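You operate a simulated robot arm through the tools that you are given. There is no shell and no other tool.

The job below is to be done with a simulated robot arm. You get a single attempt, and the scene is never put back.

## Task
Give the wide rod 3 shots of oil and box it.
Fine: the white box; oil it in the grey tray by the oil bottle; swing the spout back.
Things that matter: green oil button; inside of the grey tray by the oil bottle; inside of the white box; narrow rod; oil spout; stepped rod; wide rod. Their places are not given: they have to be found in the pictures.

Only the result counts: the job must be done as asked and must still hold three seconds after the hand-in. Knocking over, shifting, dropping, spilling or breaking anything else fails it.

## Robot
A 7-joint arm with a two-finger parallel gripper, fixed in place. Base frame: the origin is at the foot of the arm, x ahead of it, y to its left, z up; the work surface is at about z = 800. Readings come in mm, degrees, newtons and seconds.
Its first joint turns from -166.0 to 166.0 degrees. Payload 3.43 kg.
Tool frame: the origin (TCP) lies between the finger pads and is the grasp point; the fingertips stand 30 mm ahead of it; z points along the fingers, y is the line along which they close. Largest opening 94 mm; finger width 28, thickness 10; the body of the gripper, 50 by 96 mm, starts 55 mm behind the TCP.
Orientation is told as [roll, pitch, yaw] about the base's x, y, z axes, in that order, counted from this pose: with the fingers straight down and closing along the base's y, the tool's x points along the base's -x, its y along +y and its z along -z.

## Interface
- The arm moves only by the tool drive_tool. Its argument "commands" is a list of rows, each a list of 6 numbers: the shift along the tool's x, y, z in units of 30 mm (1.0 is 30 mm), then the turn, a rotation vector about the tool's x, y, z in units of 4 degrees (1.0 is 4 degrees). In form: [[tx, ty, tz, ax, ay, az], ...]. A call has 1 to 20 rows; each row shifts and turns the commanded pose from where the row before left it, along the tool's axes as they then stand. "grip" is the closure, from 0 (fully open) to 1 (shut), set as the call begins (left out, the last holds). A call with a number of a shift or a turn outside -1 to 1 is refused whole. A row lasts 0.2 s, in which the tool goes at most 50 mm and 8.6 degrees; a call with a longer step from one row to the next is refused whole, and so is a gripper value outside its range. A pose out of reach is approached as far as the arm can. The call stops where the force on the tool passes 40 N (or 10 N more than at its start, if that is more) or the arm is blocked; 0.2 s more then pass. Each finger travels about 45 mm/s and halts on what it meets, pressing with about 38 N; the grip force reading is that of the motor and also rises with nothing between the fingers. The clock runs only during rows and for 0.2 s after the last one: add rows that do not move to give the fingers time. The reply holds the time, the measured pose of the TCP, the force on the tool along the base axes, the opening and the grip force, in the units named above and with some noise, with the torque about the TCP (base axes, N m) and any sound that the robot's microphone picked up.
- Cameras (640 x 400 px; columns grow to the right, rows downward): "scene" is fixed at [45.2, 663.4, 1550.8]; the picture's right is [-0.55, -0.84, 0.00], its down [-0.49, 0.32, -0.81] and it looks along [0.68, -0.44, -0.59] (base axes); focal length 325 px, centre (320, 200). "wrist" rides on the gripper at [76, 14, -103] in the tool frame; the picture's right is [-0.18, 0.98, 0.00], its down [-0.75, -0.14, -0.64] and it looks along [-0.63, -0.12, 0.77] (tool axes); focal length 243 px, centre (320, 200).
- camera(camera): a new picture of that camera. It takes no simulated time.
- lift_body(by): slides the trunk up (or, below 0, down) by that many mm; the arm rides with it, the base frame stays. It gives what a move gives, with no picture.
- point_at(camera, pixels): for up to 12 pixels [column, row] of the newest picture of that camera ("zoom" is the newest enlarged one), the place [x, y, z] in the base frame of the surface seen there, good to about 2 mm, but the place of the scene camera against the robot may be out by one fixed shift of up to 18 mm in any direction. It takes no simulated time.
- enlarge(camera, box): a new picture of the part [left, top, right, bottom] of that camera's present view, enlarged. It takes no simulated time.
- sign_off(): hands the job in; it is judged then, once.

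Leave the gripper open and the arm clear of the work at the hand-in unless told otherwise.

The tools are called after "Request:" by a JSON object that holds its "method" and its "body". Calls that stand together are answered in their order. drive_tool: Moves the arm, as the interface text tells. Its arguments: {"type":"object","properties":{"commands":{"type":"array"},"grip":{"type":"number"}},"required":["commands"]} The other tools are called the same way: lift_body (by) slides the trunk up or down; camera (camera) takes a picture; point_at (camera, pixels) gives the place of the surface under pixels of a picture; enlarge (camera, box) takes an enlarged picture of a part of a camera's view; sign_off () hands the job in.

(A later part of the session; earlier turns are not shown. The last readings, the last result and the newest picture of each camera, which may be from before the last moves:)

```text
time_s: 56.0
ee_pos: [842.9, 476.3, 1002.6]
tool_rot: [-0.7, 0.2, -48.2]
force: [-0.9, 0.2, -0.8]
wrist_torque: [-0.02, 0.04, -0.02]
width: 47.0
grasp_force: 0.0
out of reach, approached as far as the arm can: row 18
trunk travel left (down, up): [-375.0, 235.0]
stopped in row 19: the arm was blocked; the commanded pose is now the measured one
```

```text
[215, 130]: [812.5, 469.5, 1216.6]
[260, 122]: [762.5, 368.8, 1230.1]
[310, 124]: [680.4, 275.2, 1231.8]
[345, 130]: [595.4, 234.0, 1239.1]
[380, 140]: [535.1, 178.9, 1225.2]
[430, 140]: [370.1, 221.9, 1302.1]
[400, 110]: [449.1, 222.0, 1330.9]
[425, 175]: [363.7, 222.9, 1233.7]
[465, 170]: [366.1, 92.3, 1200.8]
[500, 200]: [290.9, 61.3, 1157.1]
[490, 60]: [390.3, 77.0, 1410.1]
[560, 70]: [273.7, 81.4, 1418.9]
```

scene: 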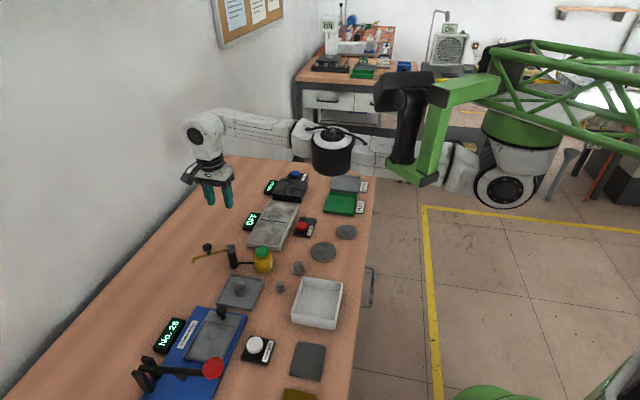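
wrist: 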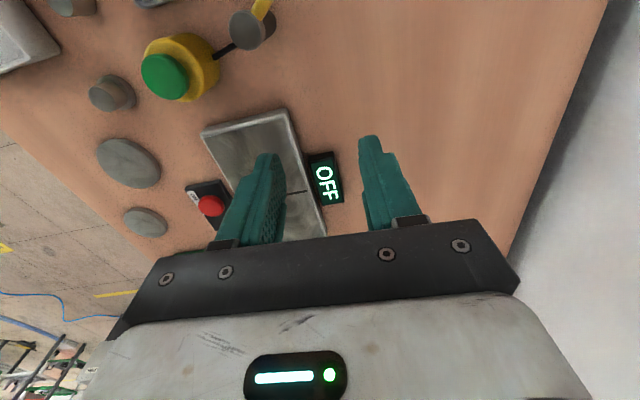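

The green structure's plate and black part hang at about (365–450, 222, 1230–1330), just where the outstretched arm passes: that is what blocked it. I back off to the right a little first.

Request:
{"method": "drive_tool", "body": {"commands": [[-0.46, -0.42, 0, 0, 0, 0], [-0.46, -0.42, 0, 0, 0, 0], [-0.46, -0.42, 0, 0, 0, 0], [-0.46, -0.42, 0, 0, 0, 0], [0, 0, 0, 0, 0, 0]]}}

Request:
{"method": "enlarge", "body": {"camera": "scene", "box": [320, 20, 640, 220]}}

```text
time_s: 57.2
ee_pos: [840.4, 401.4, 1005.4]
tool_rot: [-0.3, 0.2, -48.2]
force: [-0.1, -1.0, -0.1]
wrist_torque: [0.01, 0.01, -0.01]
width: 46.7
grasp_force: 0.1
trunk travel left (down, up): [-375.0, 235.0]
```

```text
2.00 times, centred on (480, 120) of scene
```

zoom: 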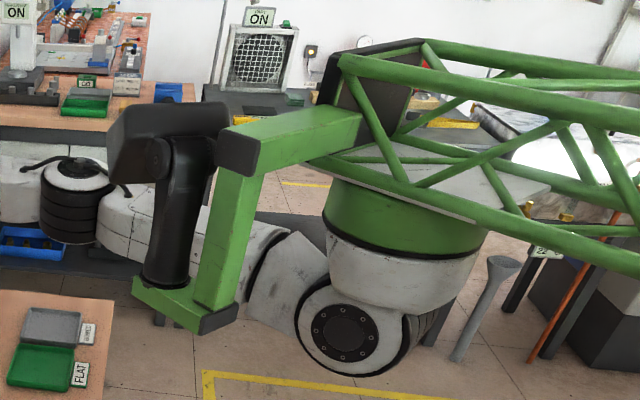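

Now I see: the arm hangs under a green boom, turning about an axis near (298,10), and a green bracket with a black post hangs in front-left of its shoulder, bottom at z≈1225. Raising the trunk makes the arm slope down under that bracket. I raise it by 120 mm here in free air.

Request:
{"method": "lift_body", "body": {"by": 120}}

Request:
{"method": "camera", "body": {"camera": "scene"}}

```text
time_s: 58.7
ee_pos: [840.0, 401.8, 1124.1]
tool_rot: [-0.5, 0.0, -48.2]
force: [-0.2, -0.1, 0.7]
wrist_torque: [0.0, 0.03, -0.02]
width: 47.1
grasp_force: 0.1
trunk travel left (down, up): [-495.0, 115.0]
```

```text
taken
```

scene: 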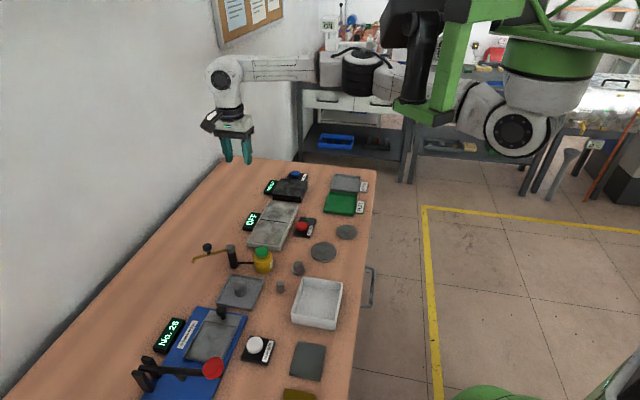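

The bracket rode up as expected. I now descend to z≈990 at this spot and look at how the arm lies.

Request:
{"method": "drive_tool", "body": {"commands": [[0, 0, 0.9, 0, 0, 0], [0, 0, 0.9, 0, 0, 0], [0, 0, 0.9, 0, 0, 0], [0, 0, 0.9, 0, 0, 0], [0, 0, 0.9, 0, 0, 0], [0, 0, 0, 0, 0, 0]]}}

Request:
{"method": "camera", "body": {"camera": "scene"}}

```text
time_s: 60.1
ee_pos: [838.2, 403.5, 987.9]
tool_rot: [-0.6, 0.1, -48.1]
force: [-0.2, 0.5, -0.1]
wrist_torque: [0.04, 0.02, 0.0]
width: 47.1
grasp_force: 0.0
trunk travel left (down, up): [-495.0, 115.0]
```

```text
taken
```

scene: 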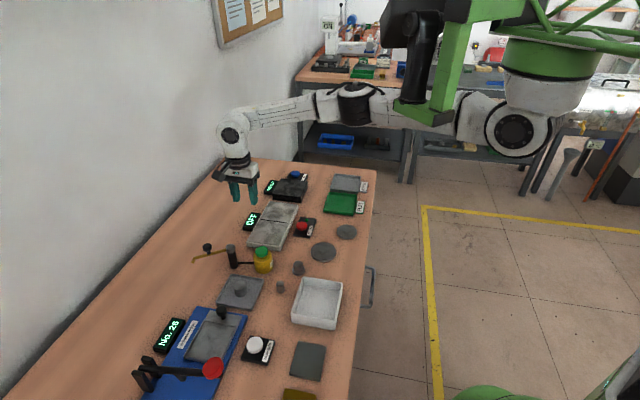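

Request:
{"method": "point_at", "body": {"camera": "scene", "pixels": [[355, 105], [320, 105], [380, 105], [390, 118], [400, 112], [440, 122], [412, 75], [430, 100], [465, 120], [510, 135], [232, 135], [270, 113]]}}

```text
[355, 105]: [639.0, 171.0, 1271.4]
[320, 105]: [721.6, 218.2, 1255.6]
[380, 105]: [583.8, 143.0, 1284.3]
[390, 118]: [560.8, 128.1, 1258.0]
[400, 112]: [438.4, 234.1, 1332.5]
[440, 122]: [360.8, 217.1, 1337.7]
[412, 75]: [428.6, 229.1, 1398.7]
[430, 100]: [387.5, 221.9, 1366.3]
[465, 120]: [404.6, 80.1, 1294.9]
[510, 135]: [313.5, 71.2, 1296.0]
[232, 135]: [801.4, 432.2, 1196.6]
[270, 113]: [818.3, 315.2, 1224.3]
```

The upper arm now passes just below the bracket (bottom z≈1335). I raise another 45 mm for more margin and then descend by the same amount.

Request:
{"method": "lift_body", "body": {"by": 45}}

Request:
{"method": "drive_tool", "body": {"commands": [[0, 0, 0.8, 0, 0, 0], [0, 0, 0.8, 0, 0, 0], [0, 0, 0, 0, 0, 0]]}}

Request:
{"method": "camera", "body": {"camera": "wrist"}}

```text
time_s: 61.0
ee_pos: [838.9, 403.0, 1033.7]
tool_rot: [-0.4, 0.2, -48.3]
force: [0.1, 0.8, 1.3]
wrist_torque: [-0.01, -0.01, -0.02]
width: 47.0
grasp_force: 0.0
trunk travel left (down, up): [-540.0, 70.0]
```

```text
time_s: 61.8
ee_pos: [838.9, 403.9, 985.2]
tool_rot: [-0.6, 0.2, -48.2]
force: [0.4, -0.4, 0.0]
wrist_torque: [0.0, 0.0, -0.02]
width: 46.9
grasp_force: 0.1
trunk travel left (down, up): [-540.0, 70.0]
```

```text
taken
```

wrist: 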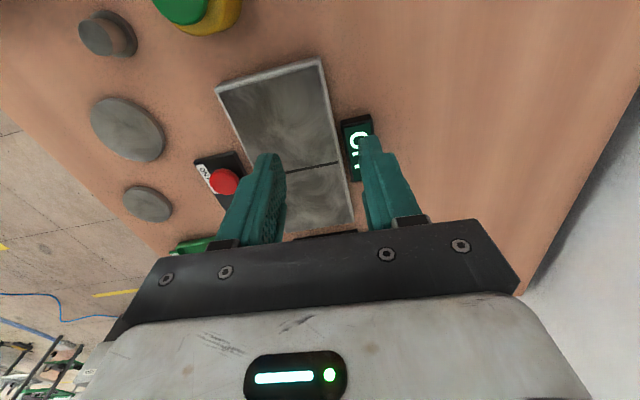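

I move in two halves toward (767,553) at z≈985.

Request:
{"method": "drive_tool", "body": {"commands": [[0.664, 0.192, 0, -0.12, 0.06, 0], [0.664, 0.192, 0, 0, 0, 0], [0.664, 0.192, 0, 0, 0, 0], [0.664, 0.192, 0, 0, 0, 0], [0.664, 0.192, 0, 0, 0, 0], [0, 0, 0, 0, 0, 0]]}}

Request:
{"method": "camera", "body": {"camera": "scene"}}

```text
time_s: 63.1
ee_pos: [792.6, 499.8, 984.6]
tool_rot: [0.1, 0.5, -48.2]
force: [-0.2, 1.2, -0.3]
wrist_torque: [0.01, -0.01, -0.01]
width: 47.1
grasp_force: 0.1
trunk travel left (down, up): [-540.0, 70.0]
```

```text
taken
```

scene: 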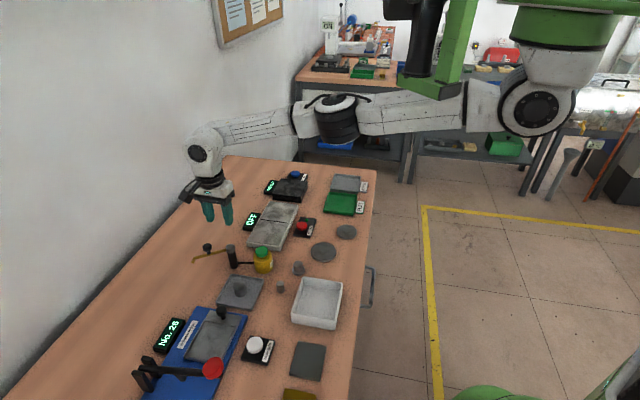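

The arm now clears beneath the bracket. I finish the move to (767,553).

Request:
{"method": "drive_tool", "body": {"commands": [[0.63, 0.183, 0, 0, 0, 0], [0.63, 0.183, 0, 0, 0, 0], [0.63, 0.183, 0, 0, 0, 0], [0, 0, 0, 0, 0, 0]]}}

Request:
{"method": "camera", "body": {"camera": "scene"}}

Request:
{"method": "camera", "body": {"camera": "wrist"}}

```text
time_s: 64.2
ee_pos: [762.0, 535.7, 987.3]
tool_rot: [0.0, 0.5, -48.2]
force: [0.2, -0.1, -0.7]
wrist_torque: [-0.02, -0.02, -0.02]
width: 47.1
grasp_force: 0.0
out of reach, approached as far as the arm can: row 2
trunk travel left (down, up): [-540.0, 70.0]
```

```text
taken
```

scene: 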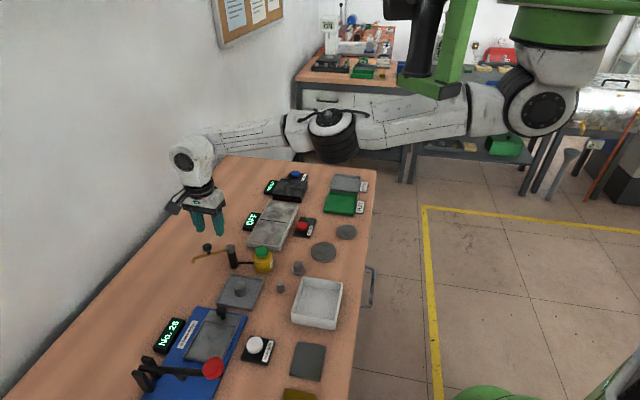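

```text
taken
```

wrist: 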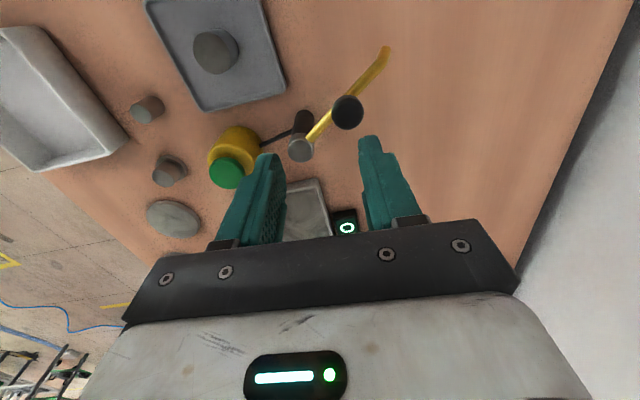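

The reach ran out at (762,536) with the trunk this high. A middle height should do: I raise the tool 45 mm and lower the trunk 40 mm.

Request:
{"method": "drive_tool", "body": {"commands": [[0, 0, -0.75, 0, 0, 0], [0, 0, -0.75, 0, 0, 0], [0, 0, 0, 0, 0, 0]]}}

Request:
{"method": "lift_body", "body": {"by": -40}}

```text
time_s: 65.0
ee_pos: [763.4, 534.4, 1033.3]
tool_rot: [-0.1, 0.5, -48.2]
force: [0.1, -0.7, 0.7]
wrist_torque: [0.04, -0.02, 0.0]
width: 46.7
grasp_force: 0.0
trunk travel left (down, up): [-540.0, 70.0]
```

```text
time_s: 65.8
ee_pos: [762.9, 533.2, 993.1]
tool_rot: [-0.1, 0.3, -48.1]
force: [0.4, -0.3, 0.4]
wrist_torque: [0.03, -0.01, 0.01]
width: 47.2
grasp_force: 0.0
trunk travel left (down, up): [-500.0, 110.0]
```

Now the last 20 mm to (767,553).

Request:
{"method": "drive_tool", "body": {"commands": [[0.2, 0.27, 0, 0, 0, 0], [0.2, 0.27, 0, 0, 0, 0], [0, 0, 0, 0, 0, 0]]}}

Request:
{"method": "camera", "body": {"camera": "scene"}}

```text
time_s: 66.6
ee_pos: [766.3, 544.1, 994.3]
tool_rot: [0.0, 0.4, -48.2]
force: [0.2, -0.3, 0.2]
wrist_torque: [-0.01, -0.04, -0.01]
width: 46.9
grasp_force: 0.0
out of reach, approached as far as the arm can: row 2
trunk travel left (down, up): [-500.0, 110.0]
```

```text
taken
```

scene: 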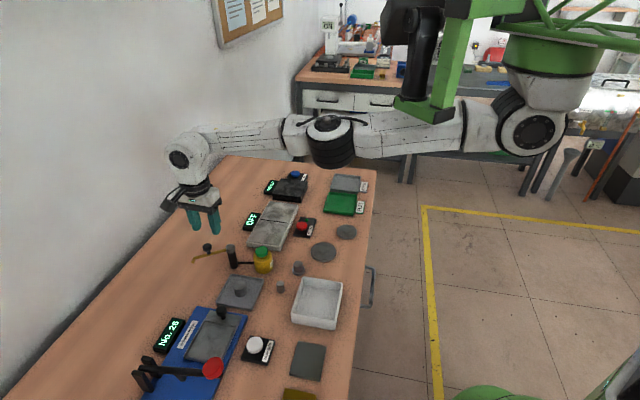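

Reach ends here at about (766,544) with the tool vertical, just short of the knob. Leaning the fingers outward by about 10° gives the missing reach. First I step back 20 mm and turn the yaw to -80° at this height.

Request:
{"method": "drive_tool", "body": {"commands": [[-0.08, -0.66, 0, 0, 0, 0], [0, 0, 0, 0, 0, 0.99], [0, 0, 0, 0, 0, 0.99], [0, 0, 0, 0, 0, 0.99], [0, 0, 0, 0, 0, 0.99], [0, 0, 0, 0, 0, 0.99], [0, 0, 0, 0, 0, 0.99], [0, 0, 0, 0, 0, 0.99], [0, 0, 0, 0, 0, 0.99], [0, 0, 0, 0, 0, 0]]}}

```text
time_s: 68.8
ee_pos: [751.2, 529.8, 995.0]
tool_rot: [-0.3, 0.3, -79.9]
force: [-0.7, -0.2, 0.7]
wrist_torque: [-0.02, 0.0, -0.03]
width: 46.9
grasp_force: 0.0
trunk travel left (down, up): [-500.0, 110.0]
```

Yaw -80° reached. Now I lean the tool 10° so that the fingers point outward.

Request:
{"method": "drive_tool", "body": {"commands": [[0, 0, 0, -0.485, 0.395, 0], [0, 0, 0, -0.485, 0.395, 0], [0, 0, 0, -0.485, 0.395, 0], [0, 0, 0, -0.485, 0.395, 0], [0, 0, 0, 0, 0, 0]]}}

Request:
{"method": "camera", "body": {"camera": "wrist"}}

Request:
{"method": "camera", "body": {"camera": "scene"}}

```text
time_s: 70.0
ee_pos: [750.6, 529.7, 995.0]
tool_rot: [7.5, 6.7, -79.4]
force: [0.1, 0.6, -0.4]
wrist_torque: [-0.02, -0.02, 0.0]
width: 47.2
grasp_force: 0.0
trunk travel left (down, up): [-500.0, 110.0]
```

```text
taken
```

wrist: 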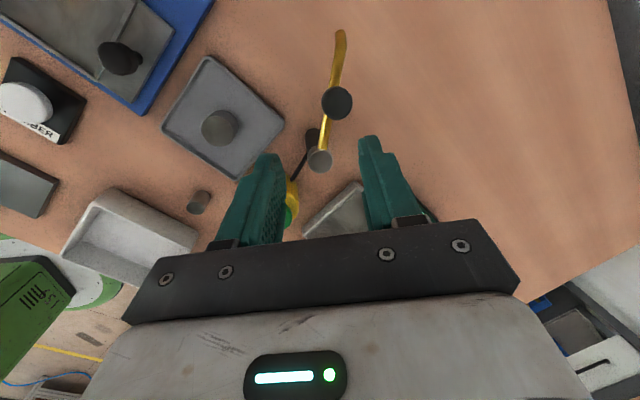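

```text
taken
```

scene: 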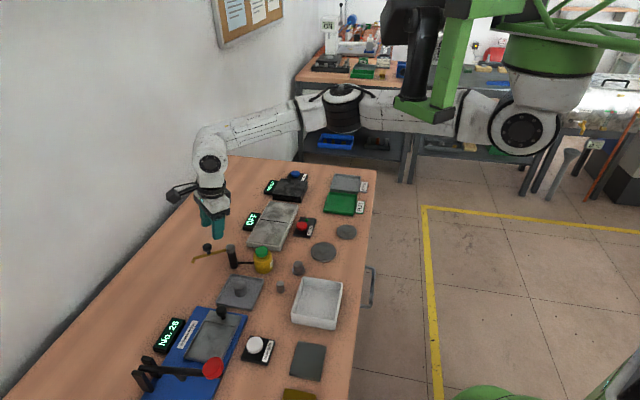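

Tool leaned as planned. The knob is in clear view at (337,102); I enlarge to measure it.

Request:
{"method": "enlarge", "body": {"camera": "wrist", "box": [270, 20, 400, 180]}}

```text
2.50 times, centred on (335, 100) of wrist
```

zoom: 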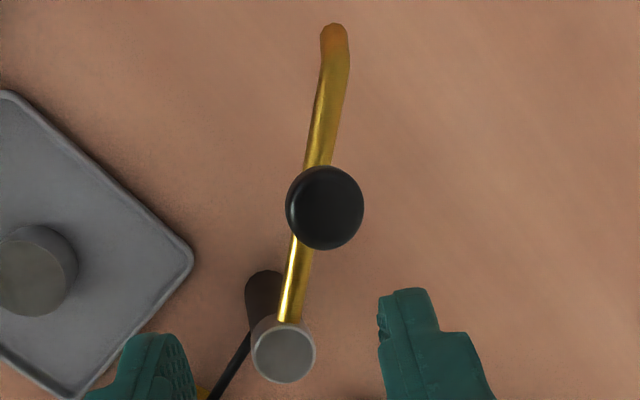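

Request:
{"method": "point_at", "body": {"camera": "zoom", "pixels": [[325, 208], [292, 208], [357, 208], [325, 175], [325, 240], [284, 353], [260, 353], [308, 353], [297, 280], [322, 130], [333, 40], [336, 28]]}}

```text
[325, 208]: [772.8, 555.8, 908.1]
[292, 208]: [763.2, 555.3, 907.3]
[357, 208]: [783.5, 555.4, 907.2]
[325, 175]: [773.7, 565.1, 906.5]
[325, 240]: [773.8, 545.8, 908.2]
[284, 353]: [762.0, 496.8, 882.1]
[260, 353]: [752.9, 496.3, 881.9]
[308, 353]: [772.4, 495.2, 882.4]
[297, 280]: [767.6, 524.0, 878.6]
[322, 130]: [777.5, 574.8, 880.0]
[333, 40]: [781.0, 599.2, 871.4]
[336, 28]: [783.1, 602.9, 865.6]
```

Knob centre (773,555.5), top 908, about 24 mm across; pivot (762.3,496); so the knob's radius is 60.5 mm at angle 79.7°, and the rod lies at 168.9°. I rise 60 mm, then lower the trunk 60 mm to regain reach at knob height.

Request:
{"method": "drive_tool", "body": {"commands": [[0, 0, -0.7, 0, 0, 0], [0, 0, -0.7, 0, 0, 0], [0, 0, -0.6, 0, 0, 0], [0, 0, 0, 0, 0, 0]]}}

Request:
{"method": "lift_body", "body": {"by": -60}}

```text
time_s: 71.0
ee_pos: [743.7, 519.0, 1053.4]
tool_rot: [7.6, 6.7, -79.5]
force: [0.4, 0.4, 0.3]
wrist_torque: [-0.01, 0.0, -0.01]
width: 47.2
grasp_force: 0.0
trunk travel left (down, up): [-500.0, 110.0]
```

```text
time_s: 72.0
ee_pos: [744.5, 518.9, 992.8]
tool_rot: [7.6, 6.6, -79.4]
force: [0.4, -0.1, -0.5]
wrist_torque: [-0.02, 0.01, -0.02]
width: 47.0
grasp_force: 0.0
trunk travel left (down, up): [-440.0, 170.0]
```

Now to the pre-approach point on the tool axis above the knob, (764,544,979).

Request:
{"method": "drive_tool", "body": {"commands": [[0.32, 0.36, 0.32, 0, 0, 0], [0.32, 0.36, 0.32, 0, 0, 0], [0, 0, 0, 0, 0, 0]]}}

Request:
{"method": "camera", "body": {"camera": "wrist"}}

Request:
{"method": "camera", "body": {"camera": "scene"}}

```text
time_s: 72.8
ee_pos: [764.9, 545.9, 977.7]
tool_rot: [7.6, 6.6, -79.4]
force: [-0.1, 0.4, 0.1]
wrist_torque: [-0.01, 0.01, 0.01]
width: 47.0
grasp_force: 0.0
trunk travel left (down, up): [-440.0, 170.0]
```

```text
taken
```

wrist: 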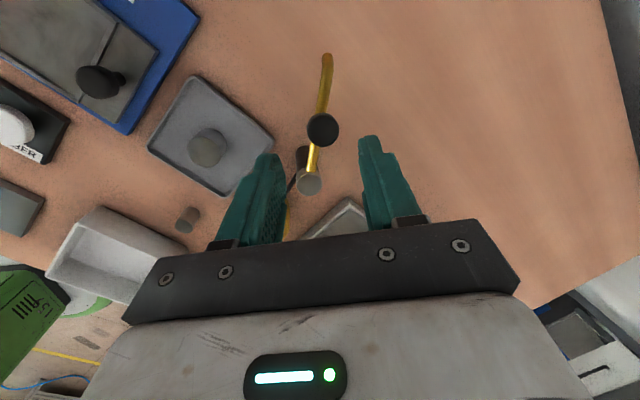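

```text
taken
```

scene: 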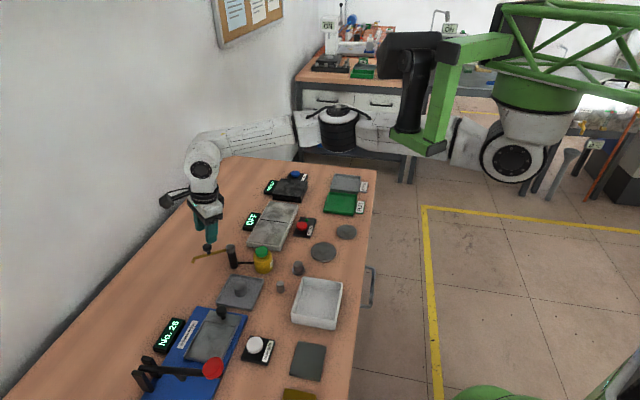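

The knob lies right on the tool axis (pixel (322,129), expected (320,128)). I descend along the tool axis about 64 mm so that the fingers straddle the knob, tips staying above the bar.

Request:
{"method": "drive_tool", "body": {"commands": [[0, 0, 0.5, 0, 0, 0], [0, 0, 0.5, 0, 0, 0], [0, 0, 0.5, 0, 0, 0], [0, 0, 0.4, 0, 0, 0], [0, 0, 0.25, 0, 0, 0], [0, 0, 0, 0, 0, 0]]}}

Request:
{"method": "camera", "body": {"camera": "wrist"}}

Request:
{"method": "camera", "body": {"camera": "scene"}}

```text
time_s: 74.2
ee_pos: [770.8, 553.9, 914.7]
tool_rot: [7.5, 6.6, -79.4]
force: [1.2, 1.1, 0.2]
wrist_torque: [0.0, -0.01, -0.02]
width: 46.7
grasp_force: 0.0
trunk travel left (down, up): [-440.0, 170.0]
```

```text
taken
```

wrist: 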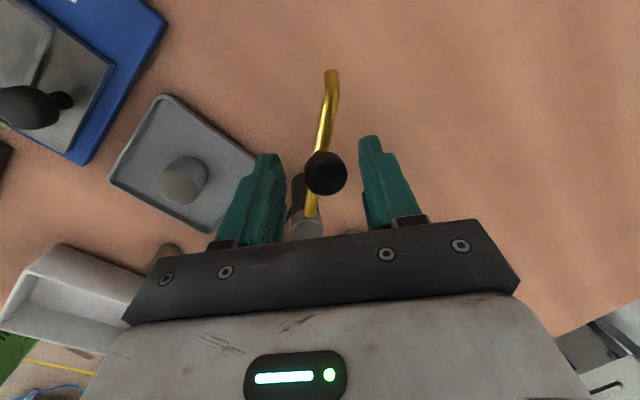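

```text
taken
```

scene: 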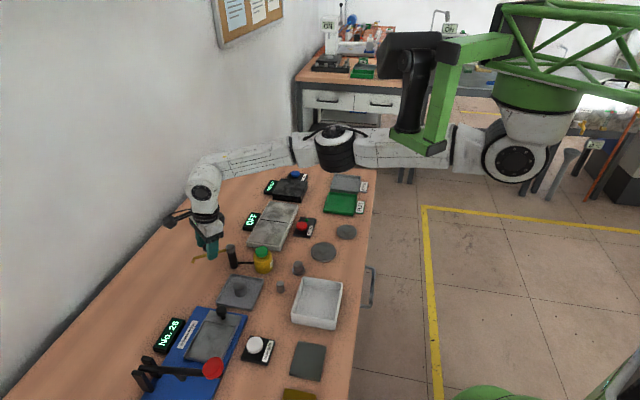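

The knob (326,173) sits between the fingers. I narrow them to about 30 mm as a loose cage around it.

Request:
{"method": "drive_tool", "body": {"commands": [[0, 0.06, 0, 0, 0, 0], [0, 0, 0, 0, 0, 0], [0, 0, 0, 0, 0, 0]], "grip": 0.68}}

Request:
{"method": "enlarge", "body": {"camera": "wrist", "box": [220, 60, 420, 240]}}

```text
time_s: 75.0
ee_pos: [773.0, 553.4, 914.7]
tool_rot: [7.6, 6.6, -79.4]
force: [0.1, -0.2, 0.2]
wrist_torque: [0.0, -0.02, 0.02]
width: 29.9
grasp_force: 0.0
trunk travel left (down, up): [-440.0, 170.0]
```

```text
2.22 times, centred on (320, 150) of wrist
```

zoom: 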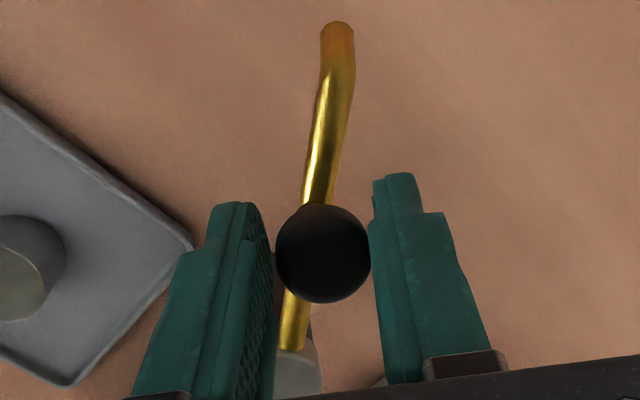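

The knob is caged without touching hard. I begin the swing: six rows along the arc with the tool turning along, then check.

Request:
{"method": "drive_tool", "body": {"commands": [[0.042, -0.1226, -0.0112, 0, 0, -0.929], [0.042, -0.1226, -0.0124, 0, 0, -0.929], [0.042, -0.1226, -0.0136, 0, 0, -0.929], [0.042, -0.1226, -0.0148, 0, 0, -0.929], [0.042, -0.1226, -0.0158, 0, 0, -0.929], [0.042, -0.1226, -0.0168, 0, 0, -0.929]]}}

Request:
{"method": "camera", "body": {"camera": "wrist"}}

Request:
{"method": "enlarge", "body": {"camera": "scene", "box": [150, 180, 310, 320]}}

```text
time_s: 76.4
ee_pos: [748.8, 551.5, 916.7]
tool_rot: [9.7, 3.3, -57.2]
force: [0.6, 0.2, 0.4]
wrist_torque: [-0.02, -0.03, -0.01]
width: 30.2
grasp_force: 0.6
trunk travel left (down, up): [-440.0, 170.0]
```

```text
taken
```

wrist: 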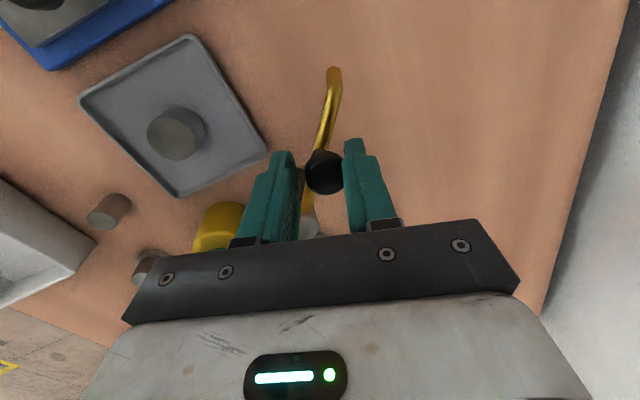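

```text
2.86 times, centred on (230, 250) of scene
```

zoom: 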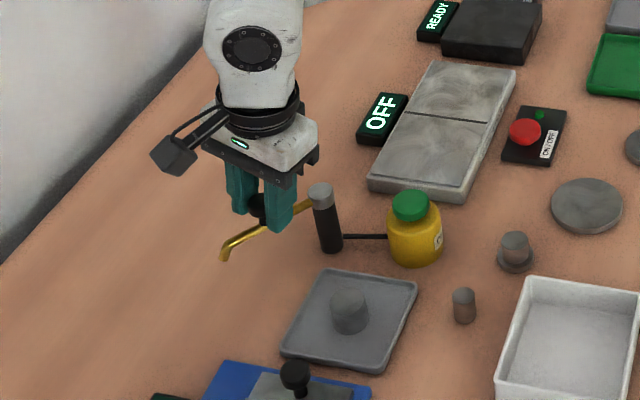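

The spout follows nicely, forces near zero. I continue with nine more rows along the arc.

Request:
{"method": "drive_tool", "body": {"commands": [[0.042, -0.1226, -0.008, 0, 0, -0.929], [0.042, -0.1226, -0.009, 0, 0, -0.929], [0.042, -0.1226, -0.01, 0, 0, -0.929], [0.042, -0.1226, -0.0203, 0, 0, -0.929], [0.042, -0.1226, -0.021, 0, 0, -0.929], [0.042, -0.1226, -0.0215, 0, 0, -0.929], [0.042, -0.1226, -0.022, 0, 0, -0.929], [0.042, -0.1226, -0.0225, 0, 0, -0.929], [0.042, -0.1226, -0.0227, 0, 0, -0.929]]}}

Request:
{"method": "enlarge", "body": {"camera": "scene", "box": [150, 180, 310, 320]}}

Request:
{"method": "camera", "body": {"camera": "wrist"}}

```text
time_s: 78.4
ee_pos: [716.9, 535.6, 914.4]
tool_rot: [9.8, -2.4, -24.2]
force: [-0.7, 0.2, 0.0]
wrist_torque: [-0.01, 0.03, 0.0]
width: 30.5
grasp_force: 0.1
trunk travel left (down, up): [-440.0, 170.0]
```

```text
2.86 times, centred on (230, 250) of scene
```

zoom: 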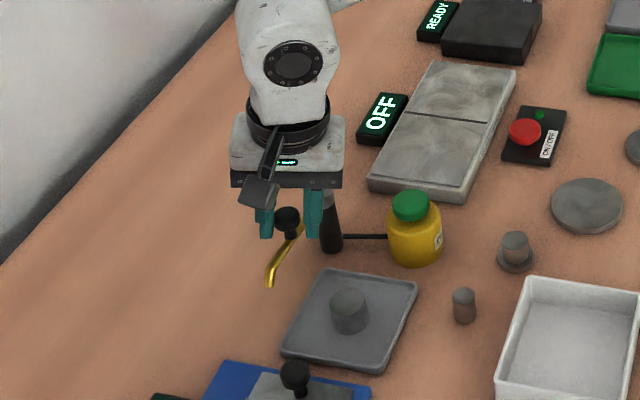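

```text
taken
```

wrist: 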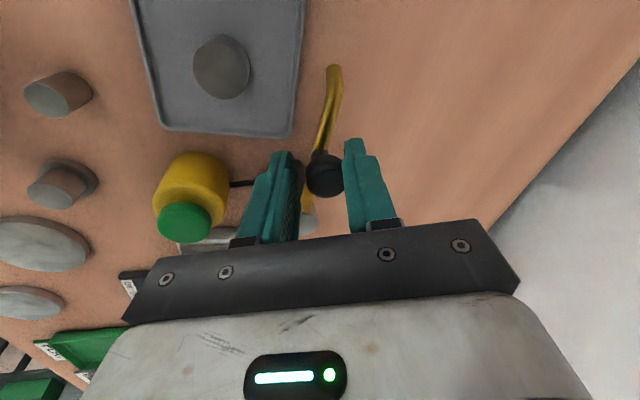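

Halfway and more, tracking well. Nine more rows bring it to about 89°.

Request:
{"method": "drive_tool", "body": {"commands": [[0.042, -0.1226, -0.0227, 0, 0, -0.929], [0.042, -0.1226, -0.0227, 0, 0, -0.929], [0.042, -0.1226, -0.0227, 0, 0, -0.929], [0.042, -0.1226, -0.0225, 0, 0, -0.929], [0.042, -0.1226, -0.0222, 0, 0, -0.929], [0.042, -0.1226, -0.022, 0, 0, -0.929], [0.042, -0.1226, -0.0215, 0, 0, -0.929], [0.042, -0.1226, -0.021, 0, 0, -0.929], [0.042, -0.1226, -0.0208, 0, 0, -0.929]]}}

Request:
{"method": "enlarge", "body": {"camera": "scene", "box": [150, 180, 310, 320]}}

Request:
{"method": "camera", "body": {"camera": "wrist"}}

```text
time_s: 80.4
ee_pos: [701.5, 504.9, 915.2]
tool_rot: [6.8, -7.5, 9.0]
force: [-0.3, -0.2, -0.4]
wrist_torque: [-0.03, 0.01, -0.05]
width: 30.3
grasp_force: 0.0
trunk travel left (down, up): [-440.0, 170.0]
```

```text
2.86 times, centred on (230, 250) of scene
```

zoom: 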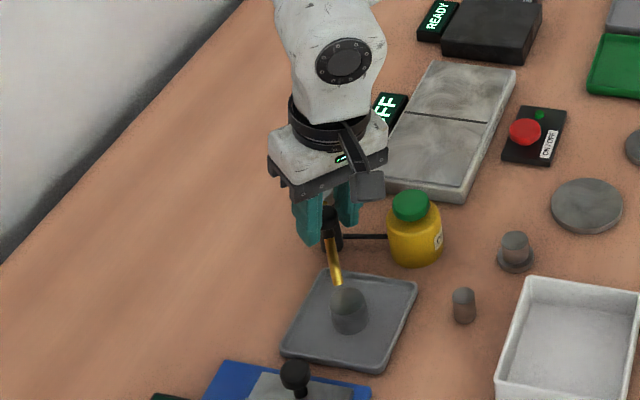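

```text
taken
```

wrist: 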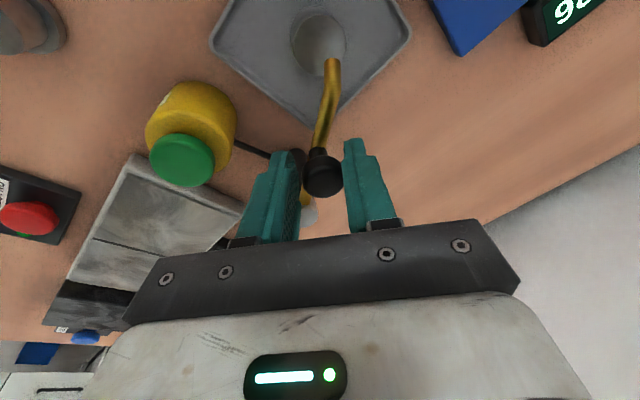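

The tip is now over the rod in both views. I measure tip against rod.

Request:
{"method": "enlarge", "body": {"camera": "wrist", "box": [260, 0, 380, 200]}}

Request:
{"method": "point_at", "body": {"camera": "wrist", "pixels": [[318, 42], [300, 42], [331, 62], [330, 75], [326, 100], [320, 175], [343, 45], [318, 20], [308, 65]]}}

```text
2.00 times, centred on (320, 100) of wrist
```

zoom: 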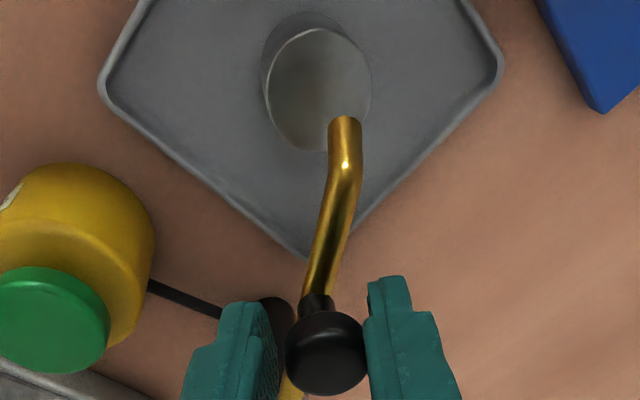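

```text
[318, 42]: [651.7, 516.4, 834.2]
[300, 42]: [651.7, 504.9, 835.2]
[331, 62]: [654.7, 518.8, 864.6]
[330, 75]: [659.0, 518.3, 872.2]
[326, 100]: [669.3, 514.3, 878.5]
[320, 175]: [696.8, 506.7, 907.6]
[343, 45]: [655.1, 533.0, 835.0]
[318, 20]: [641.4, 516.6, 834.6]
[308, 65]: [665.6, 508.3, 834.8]
```

The tip, (654.7,518.8,864.6), is centred over the rod at (655,517). I open the fingers, back out along the tool axis and set the tool upright again.

Request:
{"method": "drive_tool", "body": {"commands": [[0, 0, 0, 0, 0, 0], [0, 0, 0, 0, 0, 0], [0, 0, -0.4, 0, 0, 0], [0, 0, -0.7, 0, 0, 0], [0, 0, -0.7, 0, 0, 0], [0, 0, -0.7, 0, 0, 0], [0, 0, 0, 0.42, 0.453, 0], [0, 0, 0, 0.42, 0.453, 0], [0, 0, 0, 0.42, 0.453, 0], [0, 0, 0, 0.42, 0.453, 0], [0, 0, 0, 0, 0, 0]], "grip": 0.47}}

Request:
{"method": "camera", "body": {"camera": "wrist"}}

Request:
{"method": "enlarge", "body": {"camera": "scene", "box": [150, 180, 310, 320]}}

```text
time_s: 82.8
ee_pos: [692.0, 496.1, 988.1]
tool_rot: [0.0, -0.3, 9.4]
force: [0.7, 0.4, -1.0]
wrist_torque: [0.03, -0.04, 0.0]
width: 49.9
grasp_force: 0.1
trunk travel left (down, up): [-440.0, 170.0]
```

```text
taken
```

wrist: 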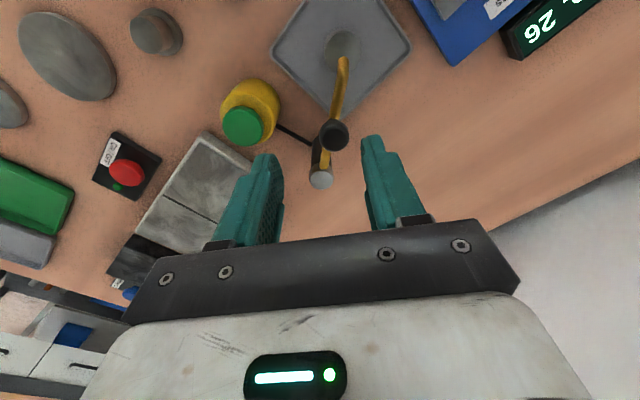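

```text
2.86 times, centred on (230, 250) of scene
```

zoom: 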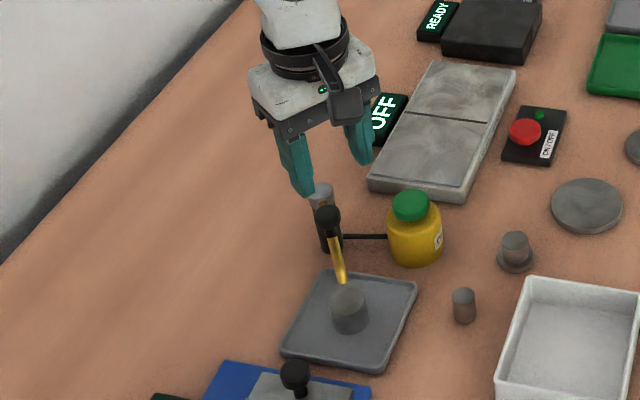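

The spout stays over the rod. Now I measure the green button at wrist (243,126).

Request:
{"method": "enlarge", "body": {"camera": "wrist", "box": [200, 70, 300, 170]}}

Request:
{"method": "point_at", "body": {"camera": "wrist", "pixels": [[243, 127], [228, 127], [258, 127], [243, 114], [243, 140], [343, 65], [340, 45], [334, 130]]}}

```text
4.00 times, centred on (250, 120) of wrist
```

zoom: 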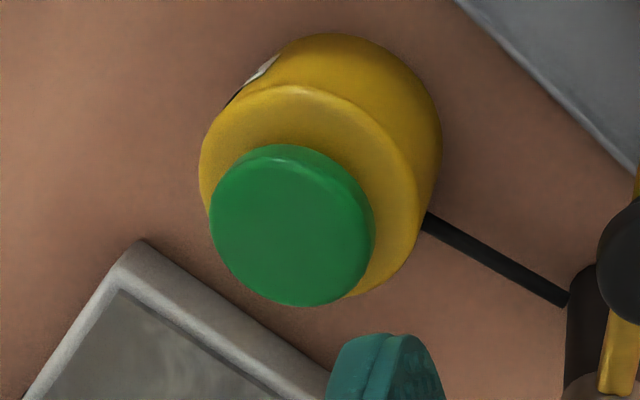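

```text
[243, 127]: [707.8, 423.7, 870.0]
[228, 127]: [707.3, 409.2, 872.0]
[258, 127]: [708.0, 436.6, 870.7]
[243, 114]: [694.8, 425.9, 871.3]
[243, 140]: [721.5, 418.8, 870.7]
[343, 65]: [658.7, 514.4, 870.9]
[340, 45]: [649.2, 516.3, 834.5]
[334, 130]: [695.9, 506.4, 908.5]
```

Button centre (707.8,423.7), top at z≈870.5. I close the fingers, move over it and come down to about 17 mm above it.

Request:
{"method": "drive_tool", "body": {"commands": [[-0.032, -0.617, 0, 0, 0, 0], [-0.032, -0.617, 0, 0, 0, 0], [-0.032, -0.617, 0, 0, 0, 0], [-0.032, -0.617, 0, 0, 0, 0], [0, 0, 0.8, 0, 0, 0], [0, 0, 0.8, 0, 0, 0], [0, 0, 0.7, 0, 0, 0], [0, 0, 0, 0, 0, 0]], "grip": 1}}

Request:
{"method": "camera", "body": {"camera": "wrist"}}

Request:
{"method": "enlarge", "body": {"camera": "scene", "box": [180, 180, 340, 320]}}

```text
time_s: 84.6
ee_pos: [708.5, 422.2, 919.0]
tool_rot: [0.0, -0.3, 9.4]
force: [0.1, 0.4, 0.5]
wrist_torque: [-0.03, -0.03, 0.0]
width: 0.0
grasp_force: 32.9
trunk travel left (down, up): [-440.0, 170.0]
```

```text
taken
```

wrist: 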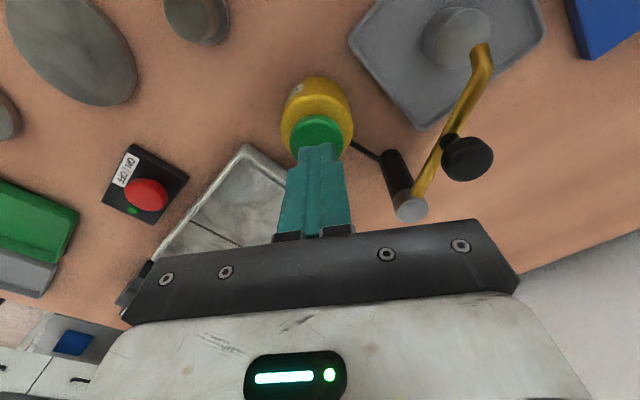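

```text
2.86 times, centred on (260, 250) of scene
```

zoom: 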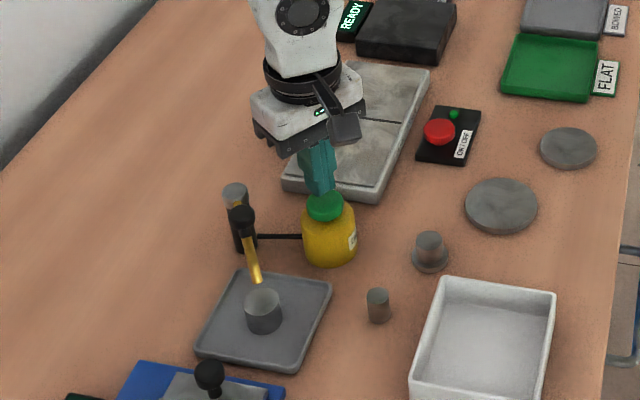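

Centred over the button, tips about 18 mm above. I come down 14 mm, then press in small steps while watching force and sound.

Request:
{"method": "drive_tool", "body": {"commands": [[0, 0, 0.25, 0, 0, 0], [0, 0, 0.22, 0, 0, 0], [0, 0, 0, 0, 0, 0]]}}

Request:
{"method": "drive_tool", "body": {"commands": [[0, 0, 0.07, 0, 0, 0], [0, 0, 0.07, 0, 0, 0]]}}

```text
time_s: 85.4
ee_pos: [709.7, 423.0, 905.7]
tool_rot: [-0.1, -0.2, 9.5]
force: [0.6, -0.8, 0.2]
wrist_torque: [-0.02, -0.05, 0.04]
width: 0.1
grasp_force: 33.1
trunk travel left (down, up): [-440.0, 170.0]
```

```text
time_s: 86.0
ee_pos: [710.0, 422.4, 899.3]
tool_rot: [0.0, -0.2, 9.3]
force: [-0.7, 0.5, 1.3]
wrist_torque: [0.03, 0.01, -0.02]
width: 0.1
grasp_force: 33.1
trunk travel left (down, up): [-440.0, 170.0]
```

Just touching now (1.3 N). I press on in 2 mm steps.

Request:
{"method": "drive_tool", "body": {"commands": [[0, 0, 0.06, 0, 0, 0]]}}

Request:
{"method": "drive_tool", "body": {"commands": [[0, 0, 0.05, 0, 0, 0]]}}

```text
time_s: 86.4
ee_pos: [709.6, 422.4, 899.8]
tool_rot: [0.0, -0.3, 9.5]
force: [0.1, -0.2, 2.2]
wrist_torque: [0.0, -0.04, 0.02]
width: 0.1
grasp_force: 32.9
trunk travel left (down, up): [-440.0, 170.0]
```

```text
time_s: 86.8
ee_pos: [709.3, 422.0, 897.3]
tool_rot: [0.1, -0.2, 9.4]
force: [0.3, -0.1, 2.0]
wrist_torque: [0.03, -0.04, 0.01]
width: 0.1
grasp_force: 32.9
trunk travel left (down, up): [-440.0, 170.0]
heard: click
```

A click was heard: first shot. I look at the spout and rod, then release fully by rising about 12 mm.

Request:
{"method": "enlarge", "body": {"camera": "scene", "box": [200, 240, 290, 310]}}

Request:
{"method": "drive_tool", "body": {"commands": [[0, 0, -0.2, 0, 0, 0], [0, 0, -0.2, 0, 0, 0], [0, 0, 0, 0, 0, 0], [0, 0, 0, 0, 0, 0], [0, 0, 0, 0, 0, 0]]}}

Request:
{"method": "enlarge", "body": {"camera": "scene", "box": [200, 240, 290, 310]}}

Request:
{"method": "enlarge", "body": {"camera": "wrist", "box": [260, 0, 500, 200]}}

```text
5.71 times, centred on (245, 275) of scene
```

zoom: 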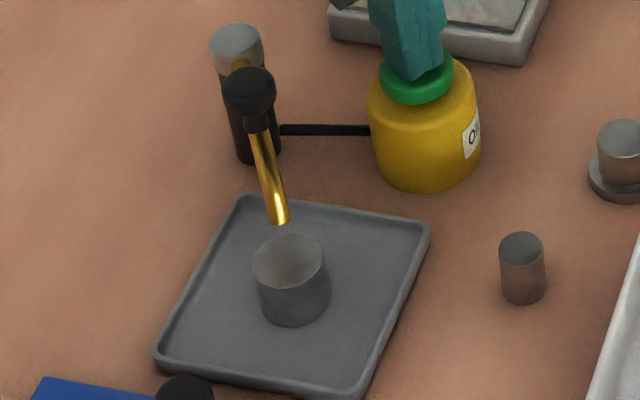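

```text
time_s: 88.0
ee_pos: [710.0, 423.8, 909.6]
tool_rot: [0.0, -0.2, 9.4]
force: [-0.2, 0.3, -0.6]
wrist_torque: [-0.01, 0.03, -0.01]
width: 0.0
grasp_force: 32.8
trunk travel left (down, up): [-440.0, 170.0]
```

```text
5.71 times, centred on (245, 275) of scene
```

zoom: 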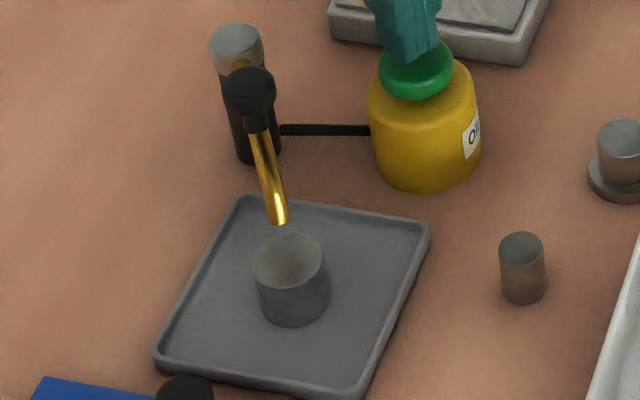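

```text
2.00 times, centred on (380, 100) of wrist
```

zoom: 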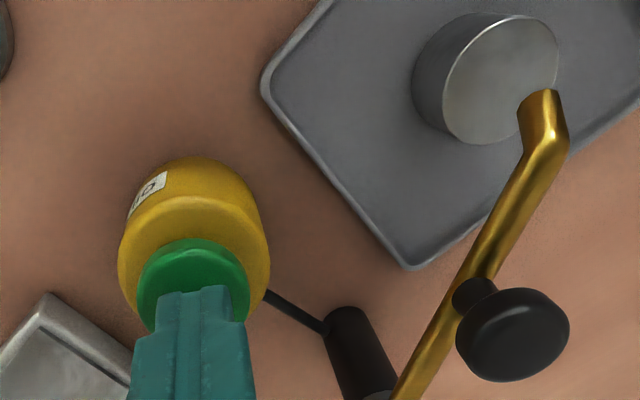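

One click per press. I press a second time the same way: down 12.5 mm, then check the sound before rising.

Request:
{"method": "drive_tool", "body": {"commands": [[0, 0, 0.15, 0, 0, 0], [0, 0, 0.15, 0, 0, 0], [0, 0, 0.1, 0, 0, 0], [0, 0, 0, 0, 0, 0]]}}

```text
time_s: 89.0
ee_pos: [709.7, 421.7, 897.4]
tool_rot: [0.0, -0.3, 9.4]
force: [0.1, 1.5, 2.6]
wrist_torque: [0.03, -0.02, -0.01]
width: 0.1
grasp_force: 32.9
trunk travel left (down, up): [-440.0, 170.0]
heard: click
```

Second click. I release again by rising 12 mm and let it rest.

Request:
{"method": "drive_tool", "body": {"commands": [[0, 0, -0.2, 0, 0, 0], [0, 0, -0.2, 0, 0, 0], [0, 0, 0, 0, 0, 0], [0, 0, 0, 0, 0, 0], [0, 0, 0, 0, 0, 0]]}}

Request:
{"method": "enlarge", "body": {"camera": "wrist", "box": [400, 0, 520, 80]}}

```text
time_s: 90.2
ee_pos: [710.0, 422.7, 909.4]
tool_rot: [0.0, -0.3, 9.3]
force: [0.5, -0.6, 0.8]
wrist_torque: [0.01, -0.02, 0.01]
width: 0.0
grasp_force: 33.1
trunk travel left (down, up): [-440.0, 170.0]
```

```text
5.00 times, centred on (460, 40) of wrist
```

zoom: 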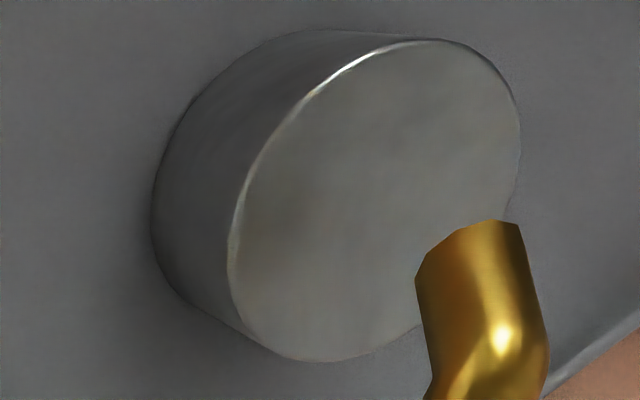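

Third press.

Request:
{"method": "drive_tool", "body": {"commands": [[0, 0, 0.15, 0, 0, 0], [0, 0, 0.15, 0, 0, 0], [0, 0, 0.1, 0, 0, 0], [0, 0, 0, 0, 0, 0]]}}

```text
time_s: 91.2
ee_pos: [709.9, 422.6, 897.4]
tool_rot: [0.0, -0.3, 9.4]
force: [-0.8, -0.4, 1.7]
wrist_torque: [0.02, 0.02, -0.01]
width: 0.0
grasp_force: 33.4
trunk travel left (down, up): [-440.0, 170.0]
heard: click
```

Third click. I rise straight up to z≈988 and check the scene.

Request:
{"method": "drive_tool", "body": {"commands": [[0, 0, -0.3, 0, 0, 0], [0, 0, -0.7, 0, 0, 0], [0, 0, -1, 0, 0, 0], [0, 0, -1, 0, 0, 0], [0, 0, 0, 0, 0, 0]], "grip": 0.47}}

Request:
{"method": "camera", "body": {"camera": "wrist"}}

Request:
{"method": "enlarge", "body": {"camera": "scene", "box": [200, 220, 300, 320]}}

```text
time_s: 92.4
ee_pos: [708.7, 423.9, 990.0]
tool_rot: [-0.1, -0.2, 9.4]
force: [0.0, 0.0, -0.5]
wrist_torque: [0.0, 0.02, 0.02]
width: 49.9
grasp_force: 0.0
trunk travel left (down, up): [-440.0, 170.0]
```

```text
taken
```

wrist: 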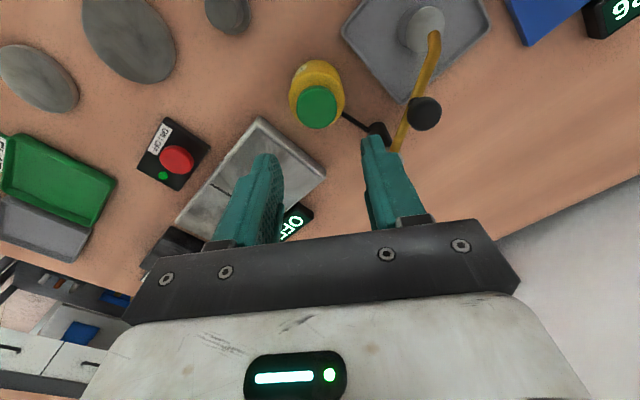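

```text
4.00 times, centred on (250, 270) of scene
```

zoom: 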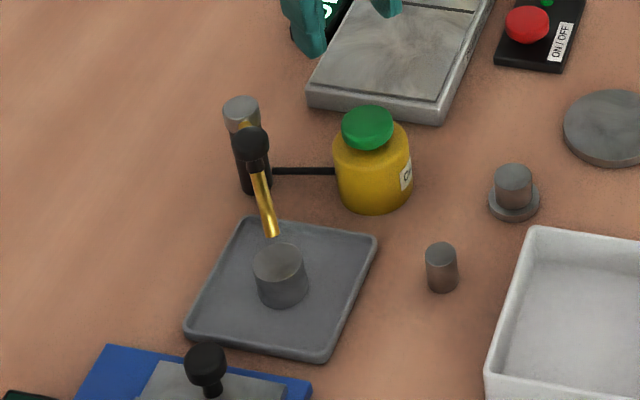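

All three shots given; button and spout look unchanged. Now I retrace: move back to (692,496,988) and lean the tool 10° again as before.

Request:
{"method": "drive_tool", "body": {"commands": [[0.032, 0.612, 0, 0, 0, 0], [0.032, 0.612, 0, 0, 0, 0], [0.032, 0.612, 0, 0, 0, 0], [0.032, 0.612, 0, 0, 0, 0], [0, 0, 0, -0.42, -0.453, 0], [0, 0, 0, -0.42, -0.453, 0], [0, 0, 0, -0.42, -0.453, 0], [0, 0, 0, -0.42, -0.453, 0], [0, 0, 0, 0, 0, 0]]}}

Request:
{"method": "camera", "body": {"camera": "wrist"}}

```text
time_s: 94.4
ee_pos: [692.2, 494.7, 986.8]
tool_rot: [6.8, -7.5, 9.0]
force: [1.4, 0.0, 0.6]
wrist_torque: [-0.03, 0.02, 0.01]
width: 49.8
grasp_force: 0.1
trunk travel left (down, up): [-440.0, 170.0]
```

```text
taken
```

wrist: 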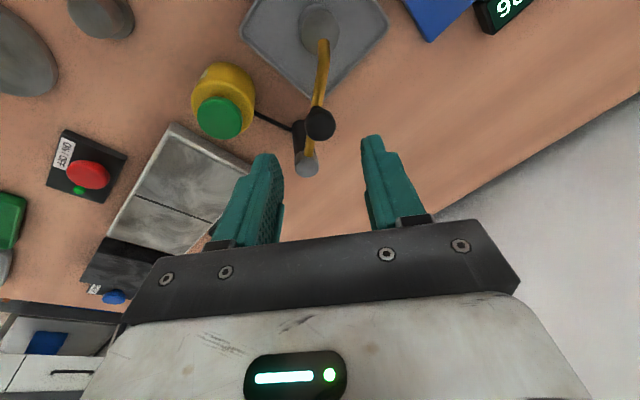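

The knob is at (319,123), on the tool axis. I descend along the axis 73 mm.

Request:
{"method": "drive_tool", "body": {"commands": [[0, 0, 0.6, 0, 0, 0], [0, 0, 0.6, 0, 0, 0], [0, 0, 0.6, 0, 0, 0], [0, 0, 0.4, 0, 0, 0], [0, 0, 0.23, 0, 0, 0], [0, 0, 0, 0, 0, 0]]}}

Request:
{"method": "enlarge", "body": {"camera": "wrist", "box": [220, 60, 420, 240]}}

```text
time_s: 95.8
ee_pos: [698.8, 504.8, 915.2]
tool_rot: [6.8, -7.5, 9.0]
force: [-0.6, -0.3, -0.2]
wrist_torque: [0.04, 0.0, 0.0]
width: 50.2
grasp_force: 0.0
trunk travel left (down, up): [-440.0, 170.0]
```

```text
2.22 times, centred on (320, 150) of wrist
```

zoom: 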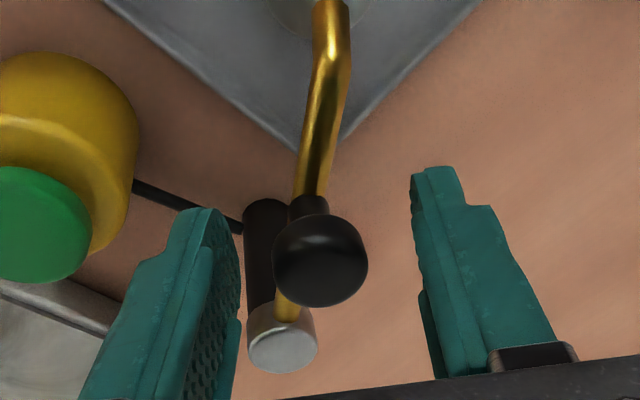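

The knob is centred between the fingers. I narrow them to about 26 mm, nearly snug.

Request:
{"method": "drive_tool", "body": {"commands": [[0, -0.03, 0, 0, 0, 0], [0, 0, 0, 0, 0, 0], [0, 0, 0, 0, 0, 0]], "grip": 0.72}}

Request:
{"method": "enlarge", "body": {"camera": "wrist", "box": [220, 60, 420, 240]}}

```text
time_s: 96.6
ee_pos: [700.1, 503.7, 915.2]
tool_rot: [6.9, -7.5, 8.9]
force: [-0.4, 1.2, -0.5]
wrist_torque: [0.03, -0.04, -0.01]
width: 26.4
grasp_force: 0.1
trunk travel left (down, up): [-440.0, 170.0]
```

```text
2.22 times, centred on (320, 150) of wrist
```

zoom: 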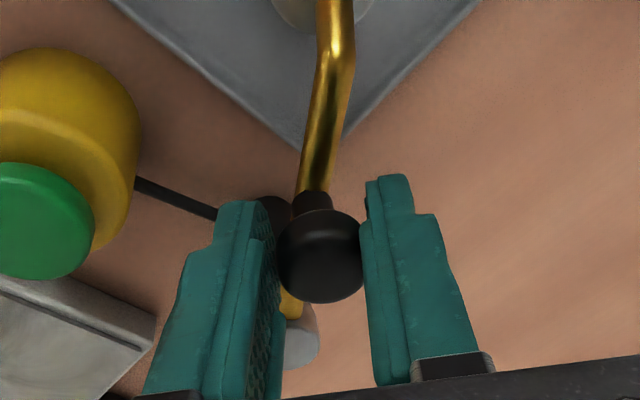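

Snug around the knob. I swing back along the arc, first eight rows.

Request:
{"method": "drive_tool", "body": {"commands": [[-0.05, 0.1196, 0.0207, 0, 0, 0.929], [-0.05, 0.1196, 0.0212, 0, 0, 0.929], [-0.05, 0.1196, 0.0217, 0, 0, 0.929], [-0.05, 0.1196, 0.0222, 0, 0, 0.929], [-0.05, 0.1196, 0.0225, 0, 0, 0.929], [-0.05, 0.1196, 0.0227, 0, 0, 0.929], [-0.05, 0.1196, 0.0228, 0, 0, 0.929], [-0.05, 0.1196, 0.0227, 0, 0, 0.929]]}}

Request:
{"method": "camera", "body": {"camera": "wrist"}}

```text
time_s: 98.4
ee_pos: [713.9, 531.0, 915.6]
tool_rot: [9.6, -3.1, -20.7]
force: [1.4, 0.5, -0.2]
wrist_torque: [-0.01, -0.02, -0.01]
width: 26.3
grasp_force: 0.1
trunk travel left (down, up): [-440.0, 170.0]
```

```text
taken
```

wrist: 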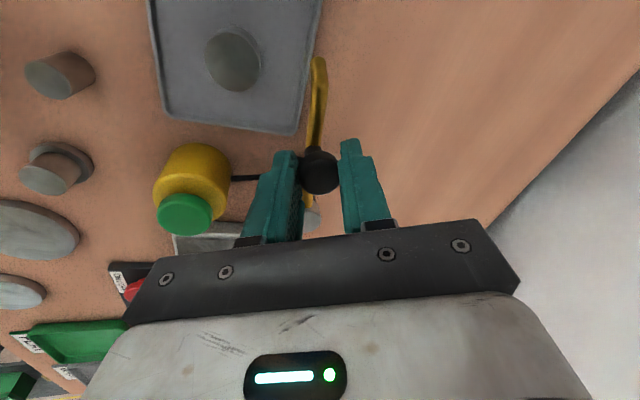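

The spout follows. Nine more rows.

Request:
{"method": "drive_tool", "body": {"commands": [[-0.05, 0.1196, 0.0226, 0, 0, 0.929], [-0.05, 0.1196, 0.0224, 0, 0, 0.929], [-0.05, 0.1196, 0.022, 0, 0, 0.929], [-0.05, 0.1196, 0.0215, 0, 0, 0.929], [-0.05, 0.1196, 0.0209, 0, 0, 0.929], [-0.05, 0.1196, 0.0202, 0, 0, 0.929], [-0.05, 0.1196, 0.0195, 0, 0, 0.929], [-0.05, 0.1196, 0.0185, 0, 0, 0.929], [-0.05, 0.1196, 0.0176, 0, 0, 0.929]]}}

Request:
{"method": "camera", "body": {"camera": "wrist"}}

```text
time_s: 100.4
ee_pos: [745.0, 551.4, 914.6]
tool_rot: [9.7, 2.6, -53.7]
force: [-0.1, -0.4, -0.3]
wrist_torque: [-0.02, 0.03, 0.02]
width: 26.0
grasp_force: 0.0
trunk travel left (down, up): [-440.0, 170.0]
```

```text
taken
```

wrist: 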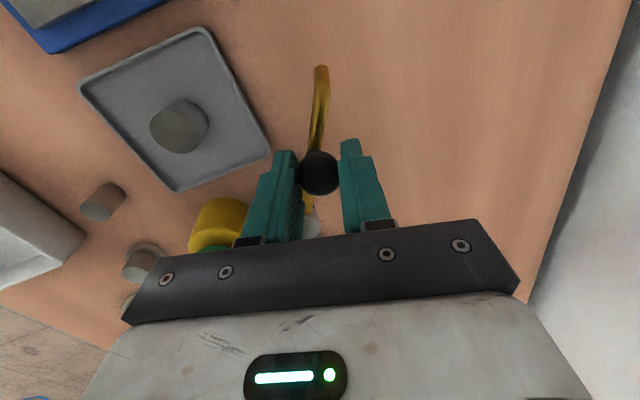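

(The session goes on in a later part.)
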